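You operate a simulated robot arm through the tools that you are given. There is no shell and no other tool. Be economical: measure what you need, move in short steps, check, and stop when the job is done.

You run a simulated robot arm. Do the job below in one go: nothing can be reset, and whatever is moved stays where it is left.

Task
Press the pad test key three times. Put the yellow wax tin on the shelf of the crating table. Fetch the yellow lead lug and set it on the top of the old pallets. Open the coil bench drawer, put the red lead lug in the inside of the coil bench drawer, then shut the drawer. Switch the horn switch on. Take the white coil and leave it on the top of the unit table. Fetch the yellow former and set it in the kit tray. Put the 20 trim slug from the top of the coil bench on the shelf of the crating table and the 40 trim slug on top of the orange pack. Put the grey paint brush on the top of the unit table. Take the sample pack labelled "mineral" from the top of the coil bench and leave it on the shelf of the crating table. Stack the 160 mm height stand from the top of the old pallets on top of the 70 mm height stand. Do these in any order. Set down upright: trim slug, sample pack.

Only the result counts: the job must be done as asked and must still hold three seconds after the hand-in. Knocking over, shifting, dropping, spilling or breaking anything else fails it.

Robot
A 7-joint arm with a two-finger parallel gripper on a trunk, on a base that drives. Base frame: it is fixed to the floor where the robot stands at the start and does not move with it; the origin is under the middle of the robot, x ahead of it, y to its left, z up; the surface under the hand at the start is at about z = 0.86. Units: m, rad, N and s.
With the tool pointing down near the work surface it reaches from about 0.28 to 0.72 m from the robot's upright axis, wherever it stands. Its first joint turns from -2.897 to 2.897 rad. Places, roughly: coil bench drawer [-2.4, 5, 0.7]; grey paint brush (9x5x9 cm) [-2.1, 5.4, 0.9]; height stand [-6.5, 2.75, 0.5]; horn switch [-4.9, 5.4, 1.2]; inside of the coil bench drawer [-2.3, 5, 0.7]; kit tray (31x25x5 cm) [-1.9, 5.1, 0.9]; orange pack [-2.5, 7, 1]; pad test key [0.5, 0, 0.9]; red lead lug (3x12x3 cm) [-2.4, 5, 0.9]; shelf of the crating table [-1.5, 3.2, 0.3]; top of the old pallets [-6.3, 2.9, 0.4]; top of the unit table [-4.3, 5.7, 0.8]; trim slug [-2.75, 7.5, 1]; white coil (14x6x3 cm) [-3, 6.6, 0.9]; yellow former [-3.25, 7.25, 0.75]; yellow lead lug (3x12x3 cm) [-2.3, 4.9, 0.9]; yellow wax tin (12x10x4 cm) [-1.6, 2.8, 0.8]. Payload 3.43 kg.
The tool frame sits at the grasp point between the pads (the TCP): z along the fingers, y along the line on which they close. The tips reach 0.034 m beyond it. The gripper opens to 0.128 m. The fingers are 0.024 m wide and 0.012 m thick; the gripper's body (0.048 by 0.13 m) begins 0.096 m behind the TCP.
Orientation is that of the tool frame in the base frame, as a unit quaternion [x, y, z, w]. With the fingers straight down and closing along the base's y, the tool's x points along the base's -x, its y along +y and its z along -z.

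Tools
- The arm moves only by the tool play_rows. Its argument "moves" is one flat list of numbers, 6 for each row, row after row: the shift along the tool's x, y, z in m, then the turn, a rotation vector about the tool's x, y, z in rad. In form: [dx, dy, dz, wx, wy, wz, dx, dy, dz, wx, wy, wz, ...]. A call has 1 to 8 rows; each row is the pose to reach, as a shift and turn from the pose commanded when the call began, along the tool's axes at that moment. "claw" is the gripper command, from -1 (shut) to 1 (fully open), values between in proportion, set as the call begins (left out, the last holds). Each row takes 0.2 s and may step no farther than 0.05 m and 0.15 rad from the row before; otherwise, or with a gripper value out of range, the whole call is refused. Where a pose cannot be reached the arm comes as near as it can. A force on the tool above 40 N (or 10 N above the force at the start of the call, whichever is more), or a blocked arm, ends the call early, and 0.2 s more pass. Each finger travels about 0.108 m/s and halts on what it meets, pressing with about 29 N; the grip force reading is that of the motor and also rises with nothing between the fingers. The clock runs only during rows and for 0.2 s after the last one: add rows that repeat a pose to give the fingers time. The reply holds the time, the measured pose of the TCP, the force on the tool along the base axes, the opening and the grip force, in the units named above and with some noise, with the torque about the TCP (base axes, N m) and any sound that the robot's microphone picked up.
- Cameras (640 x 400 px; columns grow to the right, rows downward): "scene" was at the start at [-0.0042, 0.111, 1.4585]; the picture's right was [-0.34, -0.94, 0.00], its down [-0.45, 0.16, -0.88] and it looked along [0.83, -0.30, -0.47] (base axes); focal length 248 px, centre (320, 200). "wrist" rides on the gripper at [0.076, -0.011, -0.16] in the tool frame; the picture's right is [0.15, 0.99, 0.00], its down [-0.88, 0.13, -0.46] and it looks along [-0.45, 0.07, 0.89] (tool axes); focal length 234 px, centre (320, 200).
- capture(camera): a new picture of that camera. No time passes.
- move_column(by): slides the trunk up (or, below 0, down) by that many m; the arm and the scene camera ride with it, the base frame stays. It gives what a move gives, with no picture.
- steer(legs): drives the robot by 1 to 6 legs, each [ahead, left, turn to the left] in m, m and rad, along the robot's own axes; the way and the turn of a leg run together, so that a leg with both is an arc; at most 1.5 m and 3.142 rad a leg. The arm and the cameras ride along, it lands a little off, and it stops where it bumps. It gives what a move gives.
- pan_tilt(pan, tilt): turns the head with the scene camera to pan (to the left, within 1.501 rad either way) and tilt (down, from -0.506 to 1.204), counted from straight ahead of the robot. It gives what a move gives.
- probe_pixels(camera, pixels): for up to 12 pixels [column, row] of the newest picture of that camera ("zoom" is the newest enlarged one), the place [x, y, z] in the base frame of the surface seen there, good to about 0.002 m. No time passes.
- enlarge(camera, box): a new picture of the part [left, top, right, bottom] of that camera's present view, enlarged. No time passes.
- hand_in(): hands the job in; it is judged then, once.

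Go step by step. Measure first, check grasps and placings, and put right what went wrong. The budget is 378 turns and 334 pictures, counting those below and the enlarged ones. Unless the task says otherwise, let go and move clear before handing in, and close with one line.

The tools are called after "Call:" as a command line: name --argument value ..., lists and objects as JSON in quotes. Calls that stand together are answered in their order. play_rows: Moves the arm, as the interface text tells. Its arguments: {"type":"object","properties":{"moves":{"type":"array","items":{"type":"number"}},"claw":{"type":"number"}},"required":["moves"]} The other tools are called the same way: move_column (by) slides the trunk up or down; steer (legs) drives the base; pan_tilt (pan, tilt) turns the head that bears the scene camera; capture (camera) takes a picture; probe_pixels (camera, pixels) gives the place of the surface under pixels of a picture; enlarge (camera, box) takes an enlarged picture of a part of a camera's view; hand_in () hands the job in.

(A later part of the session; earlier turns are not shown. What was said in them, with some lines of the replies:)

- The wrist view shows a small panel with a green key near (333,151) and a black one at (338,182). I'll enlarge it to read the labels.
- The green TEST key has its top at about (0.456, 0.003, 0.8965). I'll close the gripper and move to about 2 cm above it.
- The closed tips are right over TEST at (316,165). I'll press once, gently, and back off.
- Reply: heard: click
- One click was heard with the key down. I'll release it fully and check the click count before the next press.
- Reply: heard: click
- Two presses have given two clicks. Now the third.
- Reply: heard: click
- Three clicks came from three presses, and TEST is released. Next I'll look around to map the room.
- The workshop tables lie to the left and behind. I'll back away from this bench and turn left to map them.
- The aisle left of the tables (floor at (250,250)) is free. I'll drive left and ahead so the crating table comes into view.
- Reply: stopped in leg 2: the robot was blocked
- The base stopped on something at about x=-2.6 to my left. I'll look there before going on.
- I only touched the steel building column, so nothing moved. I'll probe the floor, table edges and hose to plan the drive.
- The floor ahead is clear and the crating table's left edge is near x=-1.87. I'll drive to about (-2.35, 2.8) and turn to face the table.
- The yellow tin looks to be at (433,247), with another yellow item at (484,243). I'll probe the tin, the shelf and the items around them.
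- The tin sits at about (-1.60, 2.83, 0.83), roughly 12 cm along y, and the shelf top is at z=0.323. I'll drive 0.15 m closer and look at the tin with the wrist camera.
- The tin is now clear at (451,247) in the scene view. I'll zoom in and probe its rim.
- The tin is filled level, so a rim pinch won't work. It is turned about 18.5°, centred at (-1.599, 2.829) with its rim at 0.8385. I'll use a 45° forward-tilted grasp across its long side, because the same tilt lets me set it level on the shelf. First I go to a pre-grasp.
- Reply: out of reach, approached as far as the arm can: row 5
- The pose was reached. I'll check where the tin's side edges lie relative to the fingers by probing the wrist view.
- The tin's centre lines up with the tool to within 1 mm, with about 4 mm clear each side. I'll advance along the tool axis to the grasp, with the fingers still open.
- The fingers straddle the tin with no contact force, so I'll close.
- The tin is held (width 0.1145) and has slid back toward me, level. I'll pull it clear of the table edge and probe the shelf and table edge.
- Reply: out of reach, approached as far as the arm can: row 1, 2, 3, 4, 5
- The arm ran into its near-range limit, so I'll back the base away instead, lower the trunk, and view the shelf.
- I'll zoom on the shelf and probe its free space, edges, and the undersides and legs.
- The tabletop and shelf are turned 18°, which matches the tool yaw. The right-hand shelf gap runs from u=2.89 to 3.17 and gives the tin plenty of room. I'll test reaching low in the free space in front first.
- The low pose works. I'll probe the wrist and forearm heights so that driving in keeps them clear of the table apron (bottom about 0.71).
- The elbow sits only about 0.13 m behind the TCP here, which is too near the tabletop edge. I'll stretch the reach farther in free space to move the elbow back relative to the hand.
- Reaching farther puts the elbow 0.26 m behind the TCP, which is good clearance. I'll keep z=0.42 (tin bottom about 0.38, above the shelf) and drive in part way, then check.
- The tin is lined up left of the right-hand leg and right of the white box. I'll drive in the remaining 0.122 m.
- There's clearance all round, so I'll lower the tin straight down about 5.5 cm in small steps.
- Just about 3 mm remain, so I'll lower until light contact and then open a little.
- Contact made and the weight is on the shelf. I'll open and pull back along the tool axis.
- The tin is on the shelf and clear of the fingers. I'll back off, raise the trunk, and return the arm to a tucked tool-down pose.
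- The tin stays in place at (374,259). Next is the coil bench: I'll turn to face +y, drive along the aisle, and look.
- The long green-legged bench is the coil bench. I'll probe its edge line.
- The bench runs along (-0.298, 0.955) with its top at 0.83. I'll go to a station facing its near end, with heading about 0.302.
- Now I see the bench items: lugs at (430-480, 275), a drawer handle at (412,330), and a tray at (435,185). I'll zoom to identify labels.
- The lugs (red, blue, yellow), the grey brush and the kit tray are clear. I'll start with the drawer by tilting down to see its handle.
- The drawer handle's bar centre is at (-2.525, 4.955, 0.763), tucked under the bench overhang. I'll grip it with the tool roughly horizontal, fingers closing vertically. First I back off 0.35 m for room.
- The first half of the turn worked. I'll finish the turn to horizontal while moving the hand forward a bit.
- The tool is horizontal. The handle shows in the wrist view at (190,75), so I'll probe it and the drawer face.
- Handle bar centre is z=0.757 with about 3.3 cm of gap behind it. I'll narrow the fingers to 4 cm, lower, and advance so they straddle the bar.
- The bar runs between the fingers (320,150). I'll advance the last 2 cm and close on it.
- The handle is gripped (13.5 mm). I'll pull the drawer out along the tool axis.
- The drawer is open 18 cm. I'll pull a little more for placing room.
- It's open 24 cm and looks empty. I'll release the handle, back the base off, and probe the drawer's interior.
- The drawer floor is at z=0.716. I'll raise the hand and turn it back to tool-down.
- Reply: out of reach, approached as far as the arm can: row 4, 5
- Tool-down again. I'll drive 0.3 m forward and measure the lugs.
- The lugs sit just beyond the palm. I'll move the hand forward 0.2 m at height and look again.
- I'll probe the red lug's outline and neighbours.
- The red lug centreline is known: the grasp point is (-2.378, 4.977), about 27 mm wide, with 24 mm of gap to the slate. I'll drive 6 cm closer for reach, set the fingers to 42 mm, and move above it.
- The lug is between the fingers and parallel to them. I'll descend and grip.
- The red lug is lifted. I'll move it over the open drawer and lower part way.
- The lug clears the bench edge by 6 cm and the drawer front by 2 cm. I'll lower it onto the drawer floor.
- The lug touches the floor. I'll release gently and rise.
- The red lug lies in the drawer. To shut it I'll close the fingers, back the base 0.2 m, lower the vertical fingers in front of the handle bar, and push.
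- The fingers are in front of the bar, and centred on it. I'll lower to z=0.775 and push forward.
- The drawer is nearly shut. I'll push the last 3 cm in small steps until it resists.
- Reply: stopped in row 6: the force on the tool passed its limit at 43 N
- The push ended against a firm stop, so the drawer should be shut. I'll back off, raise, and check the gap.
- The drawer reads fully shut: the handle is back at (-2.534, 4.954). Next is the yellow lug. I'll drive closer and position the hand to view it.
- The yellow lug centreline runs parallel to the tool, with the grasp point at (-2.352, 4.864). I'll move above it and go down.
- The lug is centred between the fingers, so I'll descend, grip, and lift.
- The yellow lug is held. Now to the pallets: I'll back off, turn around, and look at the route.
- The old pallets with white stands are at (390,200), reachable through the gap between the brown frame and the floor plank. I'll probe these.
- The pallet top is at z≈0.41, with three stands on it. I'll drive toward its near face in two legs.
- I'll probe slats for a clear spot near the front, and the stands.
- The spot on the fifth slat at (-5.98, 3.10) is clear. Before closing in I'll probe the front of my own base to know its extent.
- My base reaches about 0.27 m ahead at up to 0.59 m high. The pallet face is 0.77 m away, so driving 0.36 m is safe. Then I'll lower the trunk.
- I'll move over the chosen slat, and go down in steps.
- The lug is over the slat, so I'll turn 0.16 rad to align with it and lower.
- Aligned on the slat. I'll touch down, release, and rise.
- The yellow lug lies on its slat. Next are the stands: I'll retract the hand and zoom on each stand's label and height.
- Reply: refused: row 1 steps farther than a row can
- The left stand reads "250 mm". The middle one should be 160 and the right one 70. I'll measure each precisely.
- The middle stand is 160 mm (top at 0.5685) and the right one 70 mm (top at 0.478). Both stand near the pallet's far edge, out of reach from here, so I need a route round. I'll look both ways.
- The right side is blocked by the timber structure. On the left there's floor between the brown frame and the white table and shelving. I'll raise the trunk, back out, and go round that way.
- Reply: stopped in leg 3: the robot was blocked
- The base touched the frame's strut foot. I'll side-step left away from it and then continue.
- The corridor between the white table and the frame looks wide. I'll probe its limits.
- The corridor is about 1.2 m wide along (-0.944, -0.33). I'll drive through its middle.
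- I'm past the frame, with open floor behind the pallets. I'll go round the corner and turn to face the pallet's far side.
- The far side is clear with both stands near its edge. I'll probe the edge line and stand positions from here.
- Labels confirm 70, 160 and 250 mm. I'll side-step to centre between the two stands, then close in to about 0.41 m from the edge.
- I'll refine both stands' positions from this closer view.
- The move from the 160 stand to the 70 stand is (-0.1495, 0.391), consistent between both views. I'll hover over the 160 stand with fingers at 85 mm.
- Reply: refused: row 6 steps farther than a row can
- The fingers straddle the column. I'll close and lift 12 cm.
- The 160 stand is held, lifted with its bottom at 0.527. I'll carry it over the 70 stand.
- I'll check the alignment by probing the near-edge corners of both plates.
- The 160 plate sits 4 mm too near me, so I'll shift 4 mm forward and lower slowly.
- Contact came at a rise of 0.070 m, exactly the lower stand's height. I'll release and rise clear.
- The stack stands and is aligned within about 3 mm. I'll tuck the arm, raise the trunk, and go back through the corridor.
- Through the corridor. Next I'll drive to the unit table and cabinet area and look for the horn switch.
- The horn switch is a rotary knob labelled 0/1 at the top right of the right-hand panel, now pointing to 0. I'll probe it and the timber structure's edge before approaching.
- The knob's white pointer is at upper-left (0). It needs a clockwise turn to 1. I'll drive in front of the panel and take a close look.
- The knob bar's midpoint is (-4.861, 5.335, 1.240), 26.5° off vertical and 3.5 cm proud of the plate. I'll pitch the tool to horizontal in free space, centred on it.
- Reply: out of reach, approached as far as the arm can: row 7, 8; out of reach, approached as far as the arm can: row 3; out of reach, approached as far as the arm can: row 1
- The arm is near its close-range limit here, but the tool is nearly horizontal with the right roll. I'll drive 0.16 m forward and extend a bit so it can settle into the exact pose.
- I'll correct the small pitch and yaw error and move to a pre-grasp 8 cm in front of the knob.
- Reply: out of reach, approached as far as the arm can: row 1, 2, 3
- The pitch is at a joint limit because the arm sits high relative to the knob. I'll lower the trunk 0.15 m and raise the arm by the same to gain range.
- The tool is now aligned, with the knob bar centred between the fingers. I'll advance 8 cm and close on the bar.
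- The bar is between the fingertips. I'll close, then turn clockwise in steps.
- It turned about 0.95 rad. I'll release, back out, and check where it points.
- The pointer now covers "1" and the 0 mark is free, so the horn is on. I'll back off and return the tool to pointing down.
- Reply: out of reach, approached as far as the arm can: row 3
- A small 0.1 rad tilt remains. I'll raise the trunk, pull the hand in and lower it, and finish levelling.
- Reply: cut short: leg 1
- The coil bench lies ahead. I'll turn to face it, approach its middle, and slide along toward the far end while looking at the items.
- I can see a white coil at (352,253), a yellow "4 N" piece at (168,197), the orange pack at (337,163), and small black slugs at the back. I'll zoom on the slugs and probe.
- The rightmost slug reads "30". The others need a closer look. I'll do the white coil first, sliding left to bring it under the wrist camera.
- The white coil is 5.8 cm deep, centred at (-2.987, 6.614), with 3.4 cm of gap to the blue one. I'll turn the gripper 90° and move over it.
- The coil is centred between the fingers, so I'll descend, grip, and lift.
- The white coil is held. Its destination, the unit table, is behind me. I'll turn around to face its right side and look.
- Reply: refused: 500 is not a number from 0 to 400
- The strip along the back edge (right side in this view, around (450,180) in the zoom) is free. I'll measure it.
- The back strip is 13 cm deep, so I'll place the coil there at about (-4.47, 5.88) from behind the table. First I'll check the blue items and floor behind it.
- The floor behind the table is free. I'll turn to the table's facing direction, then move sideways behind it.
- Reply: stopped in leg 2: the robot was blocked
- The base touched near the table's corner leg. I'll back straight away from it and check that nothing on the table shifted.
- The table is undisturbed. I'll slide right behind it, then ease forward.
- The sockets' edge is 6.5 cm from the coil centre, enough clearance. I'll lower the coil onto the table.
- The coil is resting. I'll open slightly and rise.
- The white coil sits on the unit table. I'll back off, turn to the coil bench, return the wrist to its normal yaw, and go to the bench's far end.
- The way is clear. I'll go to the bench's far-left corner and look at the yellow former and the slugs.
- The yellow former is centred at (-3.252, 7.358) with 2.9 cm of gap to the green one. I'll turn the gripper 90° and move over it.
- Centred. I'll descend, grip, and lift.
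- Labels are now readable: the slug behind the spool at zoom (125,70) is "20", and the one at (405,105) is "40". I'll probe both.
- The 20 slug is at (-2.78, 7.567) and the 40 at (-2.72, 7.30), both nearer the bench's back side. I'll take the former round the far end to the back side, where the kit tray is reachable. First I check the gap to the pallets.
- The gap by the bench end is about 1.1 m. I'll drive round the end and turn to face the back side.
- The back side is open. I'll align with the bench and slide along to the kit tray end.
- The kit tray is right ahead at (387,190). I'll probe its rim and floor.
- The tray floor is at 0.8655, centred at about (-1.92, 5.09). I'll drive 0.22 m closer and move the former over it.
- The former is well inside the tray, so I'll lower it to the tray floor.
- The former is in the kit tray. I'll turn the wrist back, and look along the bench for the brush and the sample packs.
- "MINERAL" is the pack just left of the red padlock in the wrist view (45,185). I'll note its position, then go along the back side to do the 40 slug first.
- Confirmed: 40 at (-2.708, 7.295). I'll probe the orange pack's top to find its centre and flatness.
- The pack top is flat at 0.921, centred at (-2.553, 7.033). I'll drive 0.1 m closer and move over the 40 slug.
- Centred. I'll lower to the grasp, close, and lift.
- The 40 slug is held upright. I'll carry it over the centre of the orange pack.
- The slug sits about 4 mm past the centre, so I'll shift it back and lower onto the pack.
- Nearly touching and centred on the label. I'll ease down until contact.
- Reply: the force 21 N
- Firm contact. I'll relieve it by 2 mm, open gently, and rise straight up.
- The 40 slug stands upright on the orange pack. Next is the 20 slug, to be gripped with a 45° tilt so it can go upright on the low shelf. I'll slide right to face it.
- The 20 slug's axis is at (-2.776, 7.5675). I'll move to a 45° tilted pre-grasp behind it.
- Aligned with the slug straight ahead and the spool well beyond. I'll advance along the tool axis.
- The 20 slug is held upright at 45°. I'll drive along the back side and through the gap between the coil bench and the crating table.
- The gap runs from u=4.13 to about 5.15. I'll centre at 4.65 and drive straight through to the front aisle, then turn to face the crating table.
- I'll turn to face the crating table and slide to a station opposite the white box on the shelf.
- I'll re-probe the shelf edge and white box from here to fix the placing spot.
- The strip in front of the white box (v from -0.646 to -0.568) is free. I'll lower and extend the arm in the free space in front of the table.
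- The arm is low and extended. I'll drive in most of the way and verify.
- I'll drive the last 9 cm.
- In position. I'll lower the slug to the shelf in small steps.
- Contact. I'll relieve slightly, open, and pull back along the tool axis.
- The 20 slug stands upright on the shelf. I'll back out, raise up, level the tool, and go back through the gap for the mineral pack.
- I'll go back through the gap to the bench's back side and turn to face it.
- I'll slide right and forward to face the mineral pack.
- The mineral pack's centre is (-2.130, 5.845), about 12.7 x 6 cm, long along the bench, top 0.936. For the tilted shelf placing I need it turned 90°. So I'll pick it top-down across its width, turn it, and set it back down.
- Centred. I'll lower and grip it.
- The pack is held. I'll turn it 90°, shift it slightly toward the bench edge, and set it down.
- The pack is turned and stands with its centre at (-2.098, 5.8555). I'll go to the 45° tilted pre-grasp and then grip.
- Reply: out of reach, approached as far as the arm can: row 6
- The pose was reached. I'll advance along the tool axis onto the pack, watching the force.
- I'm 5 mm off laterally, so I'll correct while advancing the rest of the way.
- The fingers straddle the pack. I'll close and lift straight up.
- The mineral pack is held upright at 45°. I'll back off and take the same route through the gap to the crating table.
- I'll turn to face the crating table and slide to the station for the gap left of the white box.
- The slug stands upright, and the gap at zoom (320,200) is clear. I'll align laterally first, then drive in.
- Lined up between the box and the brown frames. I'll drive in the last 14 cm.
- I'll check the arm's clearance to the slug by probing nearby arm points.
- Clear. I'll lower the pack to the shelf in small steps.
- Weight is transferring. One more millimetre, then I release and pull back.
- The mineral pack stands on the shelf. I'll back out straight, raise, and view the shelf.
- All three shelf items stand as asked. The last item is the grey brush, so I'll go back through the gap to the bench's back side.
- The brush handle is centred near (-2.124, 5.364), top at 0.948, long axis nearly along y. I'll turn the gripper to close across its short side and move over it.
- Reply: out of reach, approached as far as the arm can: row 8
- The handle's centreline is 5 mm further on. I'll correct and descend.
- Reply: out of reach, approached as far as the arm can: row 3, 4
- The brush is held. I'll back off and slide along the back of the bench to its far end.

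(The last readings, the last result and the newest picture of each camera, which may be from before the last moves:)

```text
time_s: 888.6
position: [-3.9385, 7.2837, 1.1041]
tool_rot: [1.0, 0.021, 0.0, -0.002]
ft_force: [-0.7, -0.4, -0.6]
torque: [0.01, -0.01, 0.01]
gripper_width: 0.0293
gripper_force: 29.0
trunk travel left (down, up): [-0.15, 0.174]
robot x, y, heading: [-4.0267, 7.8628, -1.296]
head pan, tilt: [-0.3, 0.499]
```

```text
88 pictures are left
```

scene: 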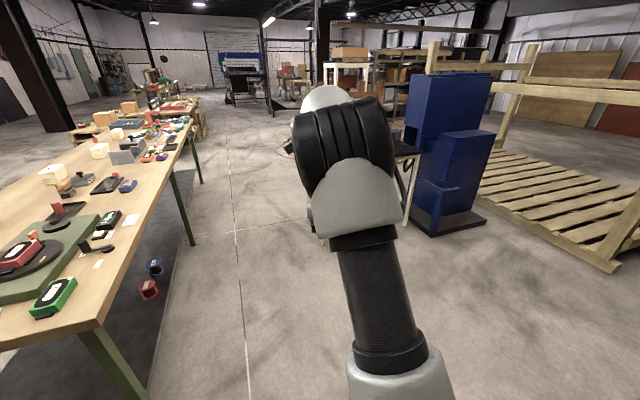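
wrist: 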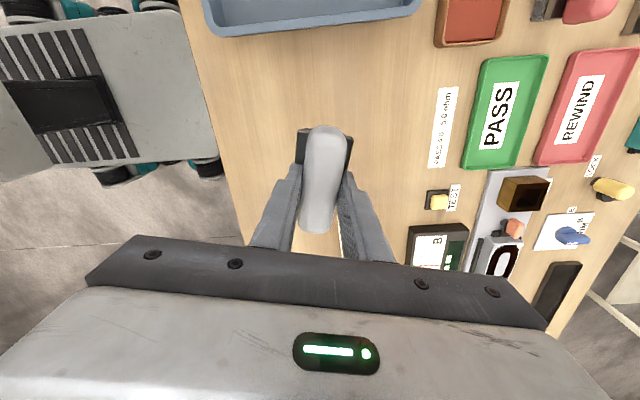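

The way to the back of the unit table is clear. I'll slide right and approach, stopping short to look.

Call:
steer --legs '[[0, -0.71, 0.041], [0.95, 0, 0]]'

Call:
pan_tilt --pan 0.2 --tilt 0.7

Call:
capture --camera "scene"

```text
time_s: 900.5
position: [-4.3415, 6.158, 1.1041]
tool_rot: [1.0, 0.026, -0.001, -0.002]
ft_force: [0.9, 0.1, -1.8]
torque: [-0.02, -0.03, -0.02]
gripper_width: 0.0295
gripper_force: 29.2
trunk travel left (down, up): [-0.15, 0.174]
robot x, y, heading: [-4.4314, 6.739, -1.286]
head pan, tilt: [-0.3, 0.499]
```

```text
time_s: 901.5
position: [-4.3406, 6.1581, 1.1033]
tool_rot: [1.0, 0.025, 0.0, -0.002]
ft_force: [-0.1, 0.6, -1.3]
torque: [0.0, 0.0, 0.04]
gripper_width: 0.0293
gripper_force: 29.0
trunk travel left (down, up): [-0.15, 0.174]
robot x, y, heading: [-4.4343, 6.7369, -1.286]
head pan, tilt: [0.201, 0.7]
```

```text
87 pictures are left
```

scene: 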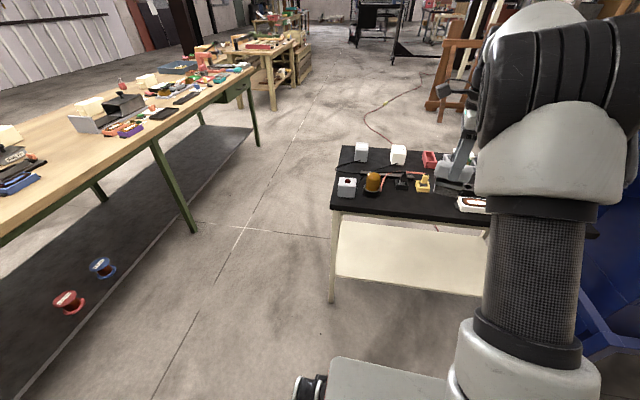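

Call:
enlarge --camera "scene" --box '[325, 140, 495, 230]'

Call:
probe_pixels --camera "zoom" --pixels '[[250, 230], [300, 240], [350, 240], [400, 245], [450, 255], [365, 195], [300, 185], [180, 190], [510, 230], [350, 275], [250, 200], [420, 215]]'

```text
3.76 times, centred on (410, 185) of scene
```

zoom: 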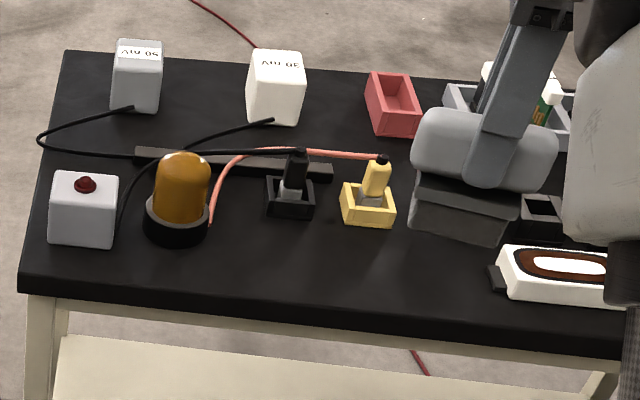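

```text
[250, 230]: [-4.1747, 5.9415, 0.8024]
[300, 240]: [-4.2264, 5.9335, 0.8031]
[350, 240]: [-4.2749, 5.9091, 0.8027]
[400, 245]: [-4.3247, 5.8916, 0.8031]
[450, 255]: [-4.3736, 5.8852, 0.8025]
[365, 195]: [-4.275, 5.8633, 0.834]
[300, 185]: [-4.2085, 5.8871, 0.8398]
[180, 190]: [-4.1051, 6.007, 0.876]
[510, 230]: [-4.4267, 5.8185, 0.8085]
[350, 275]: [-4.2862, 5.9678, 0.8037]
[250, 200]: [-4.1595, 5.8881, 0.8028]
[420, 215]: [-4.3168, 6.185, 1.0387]
```

The strip between the beacon and the coil is free. I'll drive the last 0.22 m so the brush is over it.

Call:
steer --legs '[[0.22, 0, 0]]'

Call:
capture --camera "wrist"

```text
time_s: 903.2
position: [-4.2825, 5.9457, 1.1041]
tool_rot: [1.0, 0.024, -0.002, -0.001]
ft_force: [0.9, -0.2, -1.0]
torque: [0.02, 0.0, -0.01]
gripper_width: 0.0294
gripper_force: 29.1
trunk travel left (down, up): [-0.15, 0.174]
robot x, y, heading: [-4.3701, 6.5237, -1.293]
head pan, tilt: [0.201, 0.7]
```

```text
85 pictures are left
```

wrist: 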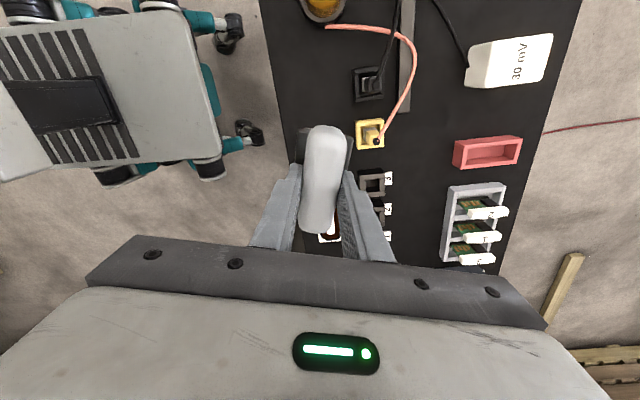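

I'll lower the brush, aligning it with the table as it goes down.

Call:
play_rows --moves '[0, 0, 0.04, 0, 0, -0.13, 0, 0, 0.08, 0, 0, -0.26, 0, 0, 0.12, 0, 0, -0.26, 0, 0, 0.16, 0, 0, -0.26, 0, 0, 0.19, 0, 0, -0.26, 0, 0, 0.208, 0, 0, -0.26, 0, 0, 0.215, 0, 0, -0.26]'

Call:
capture --camera "wrist"

Call:
capture --camera "scene"

```text
time_s: 904.8
position: [-4.2831, 5.9463, 0.8879]
tool_rot: [0.988, 0.153, -0.002, -0.003]
ft_force: [-0.4, 0.0, -1.2]
torque: [-0.02, 0.03, 0.03]
gripper_width: 0.0295
gripper_force: 29.4
trunk travel left (down, up): [-0.15, 0.174]
robot x, y, heading: [-4.3727, 6.5232, -1.296]
head pan, tilt: [0.201, 0.7]
```

```text
84 pictures are left
```

wrist: 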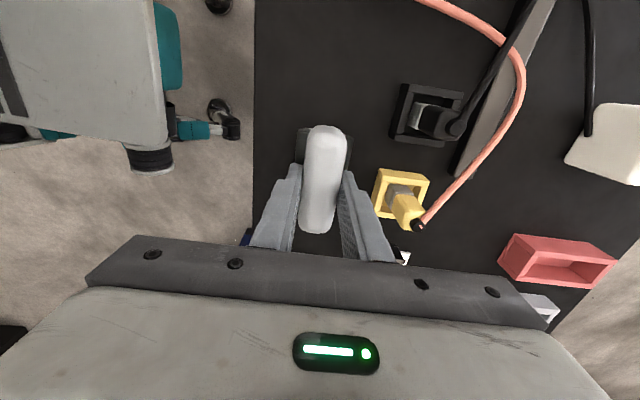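

```text
83 pictures are left
```

scene: 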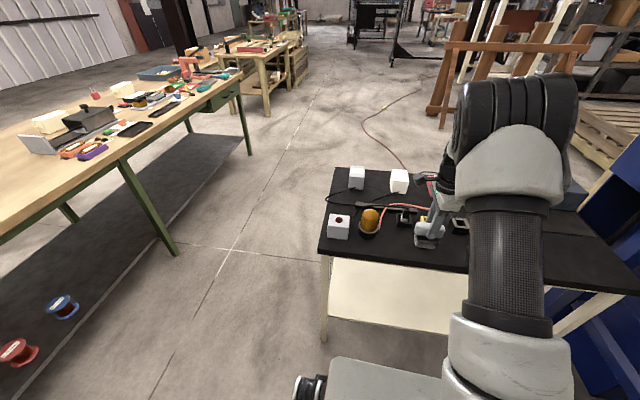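

Call:
play_rows --moves '[0, 0, 0.002, 0, 0, 0, 0, 0, 0.0035, 0, 0, 0, 0, 0, 0.005, 0, 0, 0]'

```text
time_s: 905.6
position: [-4.283, 5.9462, 0.885]
tool_rot: [0.988, 0.154, -0.002, -0.001]
ft_force: [-0.4, 0.0, -1.9]
torque: [0.02, 0.0, -0.03]
gripper_width: 0.0293
gripper_force: 28.8
trunk travel left (down, up): [-0.15, 0.174]
robot x, y, heading: [-4.3724, 6.5199, -1.296]
head pan, tilt: [0.201, 0.7]
```

Call:
play_rows --moves '[0, 0, 0.001, 0, 0, 0, 0, 0, 0.002, 0, 0, 0, 0, 0, 0.003, 0, 0, 0]'

```text
time_s: 906.4
position: [-4.2845, 5.9455, 0.8824]
tool_rot: [0.988, 0.154, -0.001, -0.001]
ft_force: [-0.3, 1.4, 5.8]
torque: [-0.05, -0.07, 0.01]
gripper_width: 0.0296
gripper_force: 29.3
trunk travel left (down, up): [-0.15, 0.174]
robot x, y, heading: [-4.3745, 6.5237, -1.295]
head pan, tilt: [0.201, 0.7]
```

Contact. I'll open slightly and rise straight up.

Call:
play_rows --moves '[0, 0, 0, 0, 0, 0, 0, 0, 0, 0, 0, 0]' --claw -0.3

Call:
play_rows --moves '[0, 0, -0.02, 0, 0, 0, 0, 0, -0.05, 0, 0, 0, 0, 0, -0.09, 0, 0, 0, 0, 0, -0.13, 0, 0, 0, 0, 0, -0.17, 0, 0, 0, 0, 0, -0.21, 0, 0, 0, 0, 0, -0.25, 0, 0, 0]'

Call:
capture --camera "wrist"

```text
time_s: 907.0
position: [-4.2834, 5.9474, 0.8823]
tool_rot: [0.988, 0.153, -0.002, -0.003]
ft_force: [0.0, -0.1, 0.5]
torque: [-0.02, 0.01, -0.01]
gripper_width: 0.0447
gripper_force: 0.0
trunk travel left (down, up): [-0.15, 0.174]
robot x, y, heading: [-4.3762, 6.5245, -1.293]
head pan, tilt: [0.201, 0.7]
```

```text
time_s: 908.6
position: [-4.2836, 5.946, 1.1342]
tool_rot: [0.988, 0.154, -0.001, -0.003]
ft_force: [-0.3, 0.1, 0.7]
torque: [0.02, 0.0, 0.0]
gripper_width: 0.0449
gripper_force: 0.0
trunk travel left (down, up): [-0.15, 0.174]
robot x, y, heading: [-4.3696, 6.5218, -1.293]
head pan, tilt: [0.201, 0.7]
```

```text
82 pictures are left
```

wrist: 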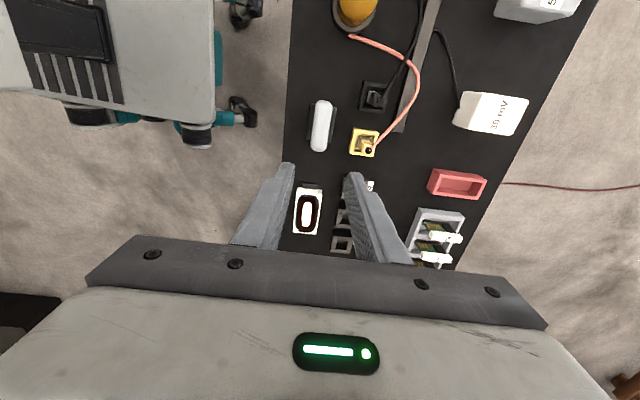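

The brush and coil both stand on the unit table. I'll back clear, take one last look, and then hand in.

Call:
steer --legs '[[-0.4, 0, 0]]'

Call:
pan_tilt --pan 0.1 --tilt 0.5

Call:
capture --camera "scene"

Call:
enlarge --camera "scene" --box '[0, 60, 320, 260]'

```text
time_s: 911.1
position: [-4.3951, 6.334, 1.1329]
tool_rot: [0.988, 0.154, -0.002, -0.003]
ft_force: [-0.6, 0.1, -1.0]
torque: [-0.01, 0.0, 0.0]
gripper_width: 0.0446
gripper_force: 0.1
trunk travel left (down, up): [-0.15, 0.174]
robot x, y, heading: [-4.4866, 6.9114, -1.293]
head pan, tilt: [0.201, 0.7]
```

```text
time_s: 911.8
position: [-4.3948, 6.3351, 1.1344]
tool_rot: [0.988, 0.154, -0.001, -0.001]
ft_force: [0.3, 0.7, 0.5]
torque: [-0.01, -0.03, 0.03]
gripper_width: 0.0446
gripper_force: 0.1
trunk travel left (down, up): [-0.15, 0.174]
robot x, y, heading: [-4.483, 6.9124, -1.288]
head pan, tilt: [0.099, 0.499]
```

```text
81 pictures are left
```

scene: 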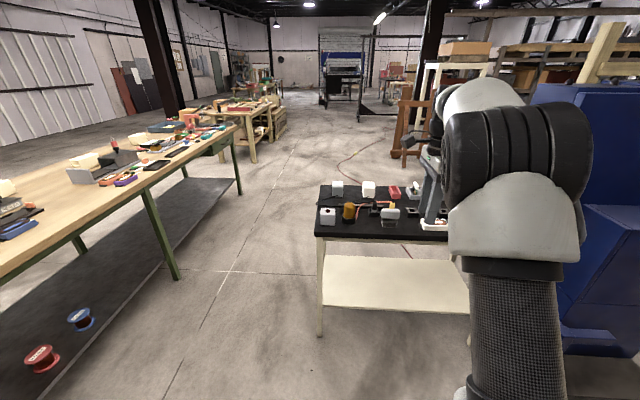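

```text
2.00 times, centred on (160, 160) of scene
```

zoom: 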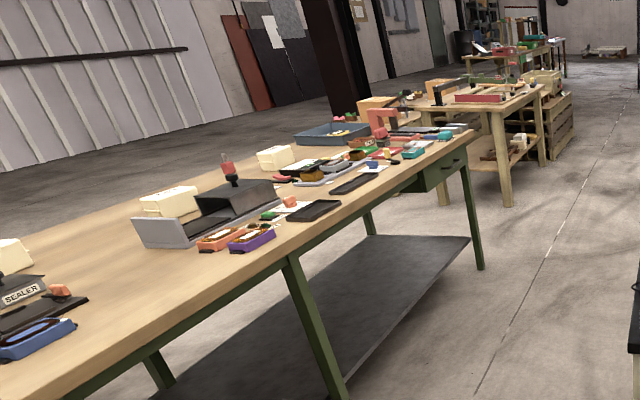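

The brush stands on the unit table, the drawer is shut, and the arm is clear of everything. Every part of the task is done, so I'm handing in.

Call:
hand_in

```text
The job is handed in.
```

I handed the job in with every task done; the hand-in reply gave no verdict. On the way the base bumped the steel column, the brown frame's strut foot and the unit table's corner, and I saw nothing knocked over or shifted by it.
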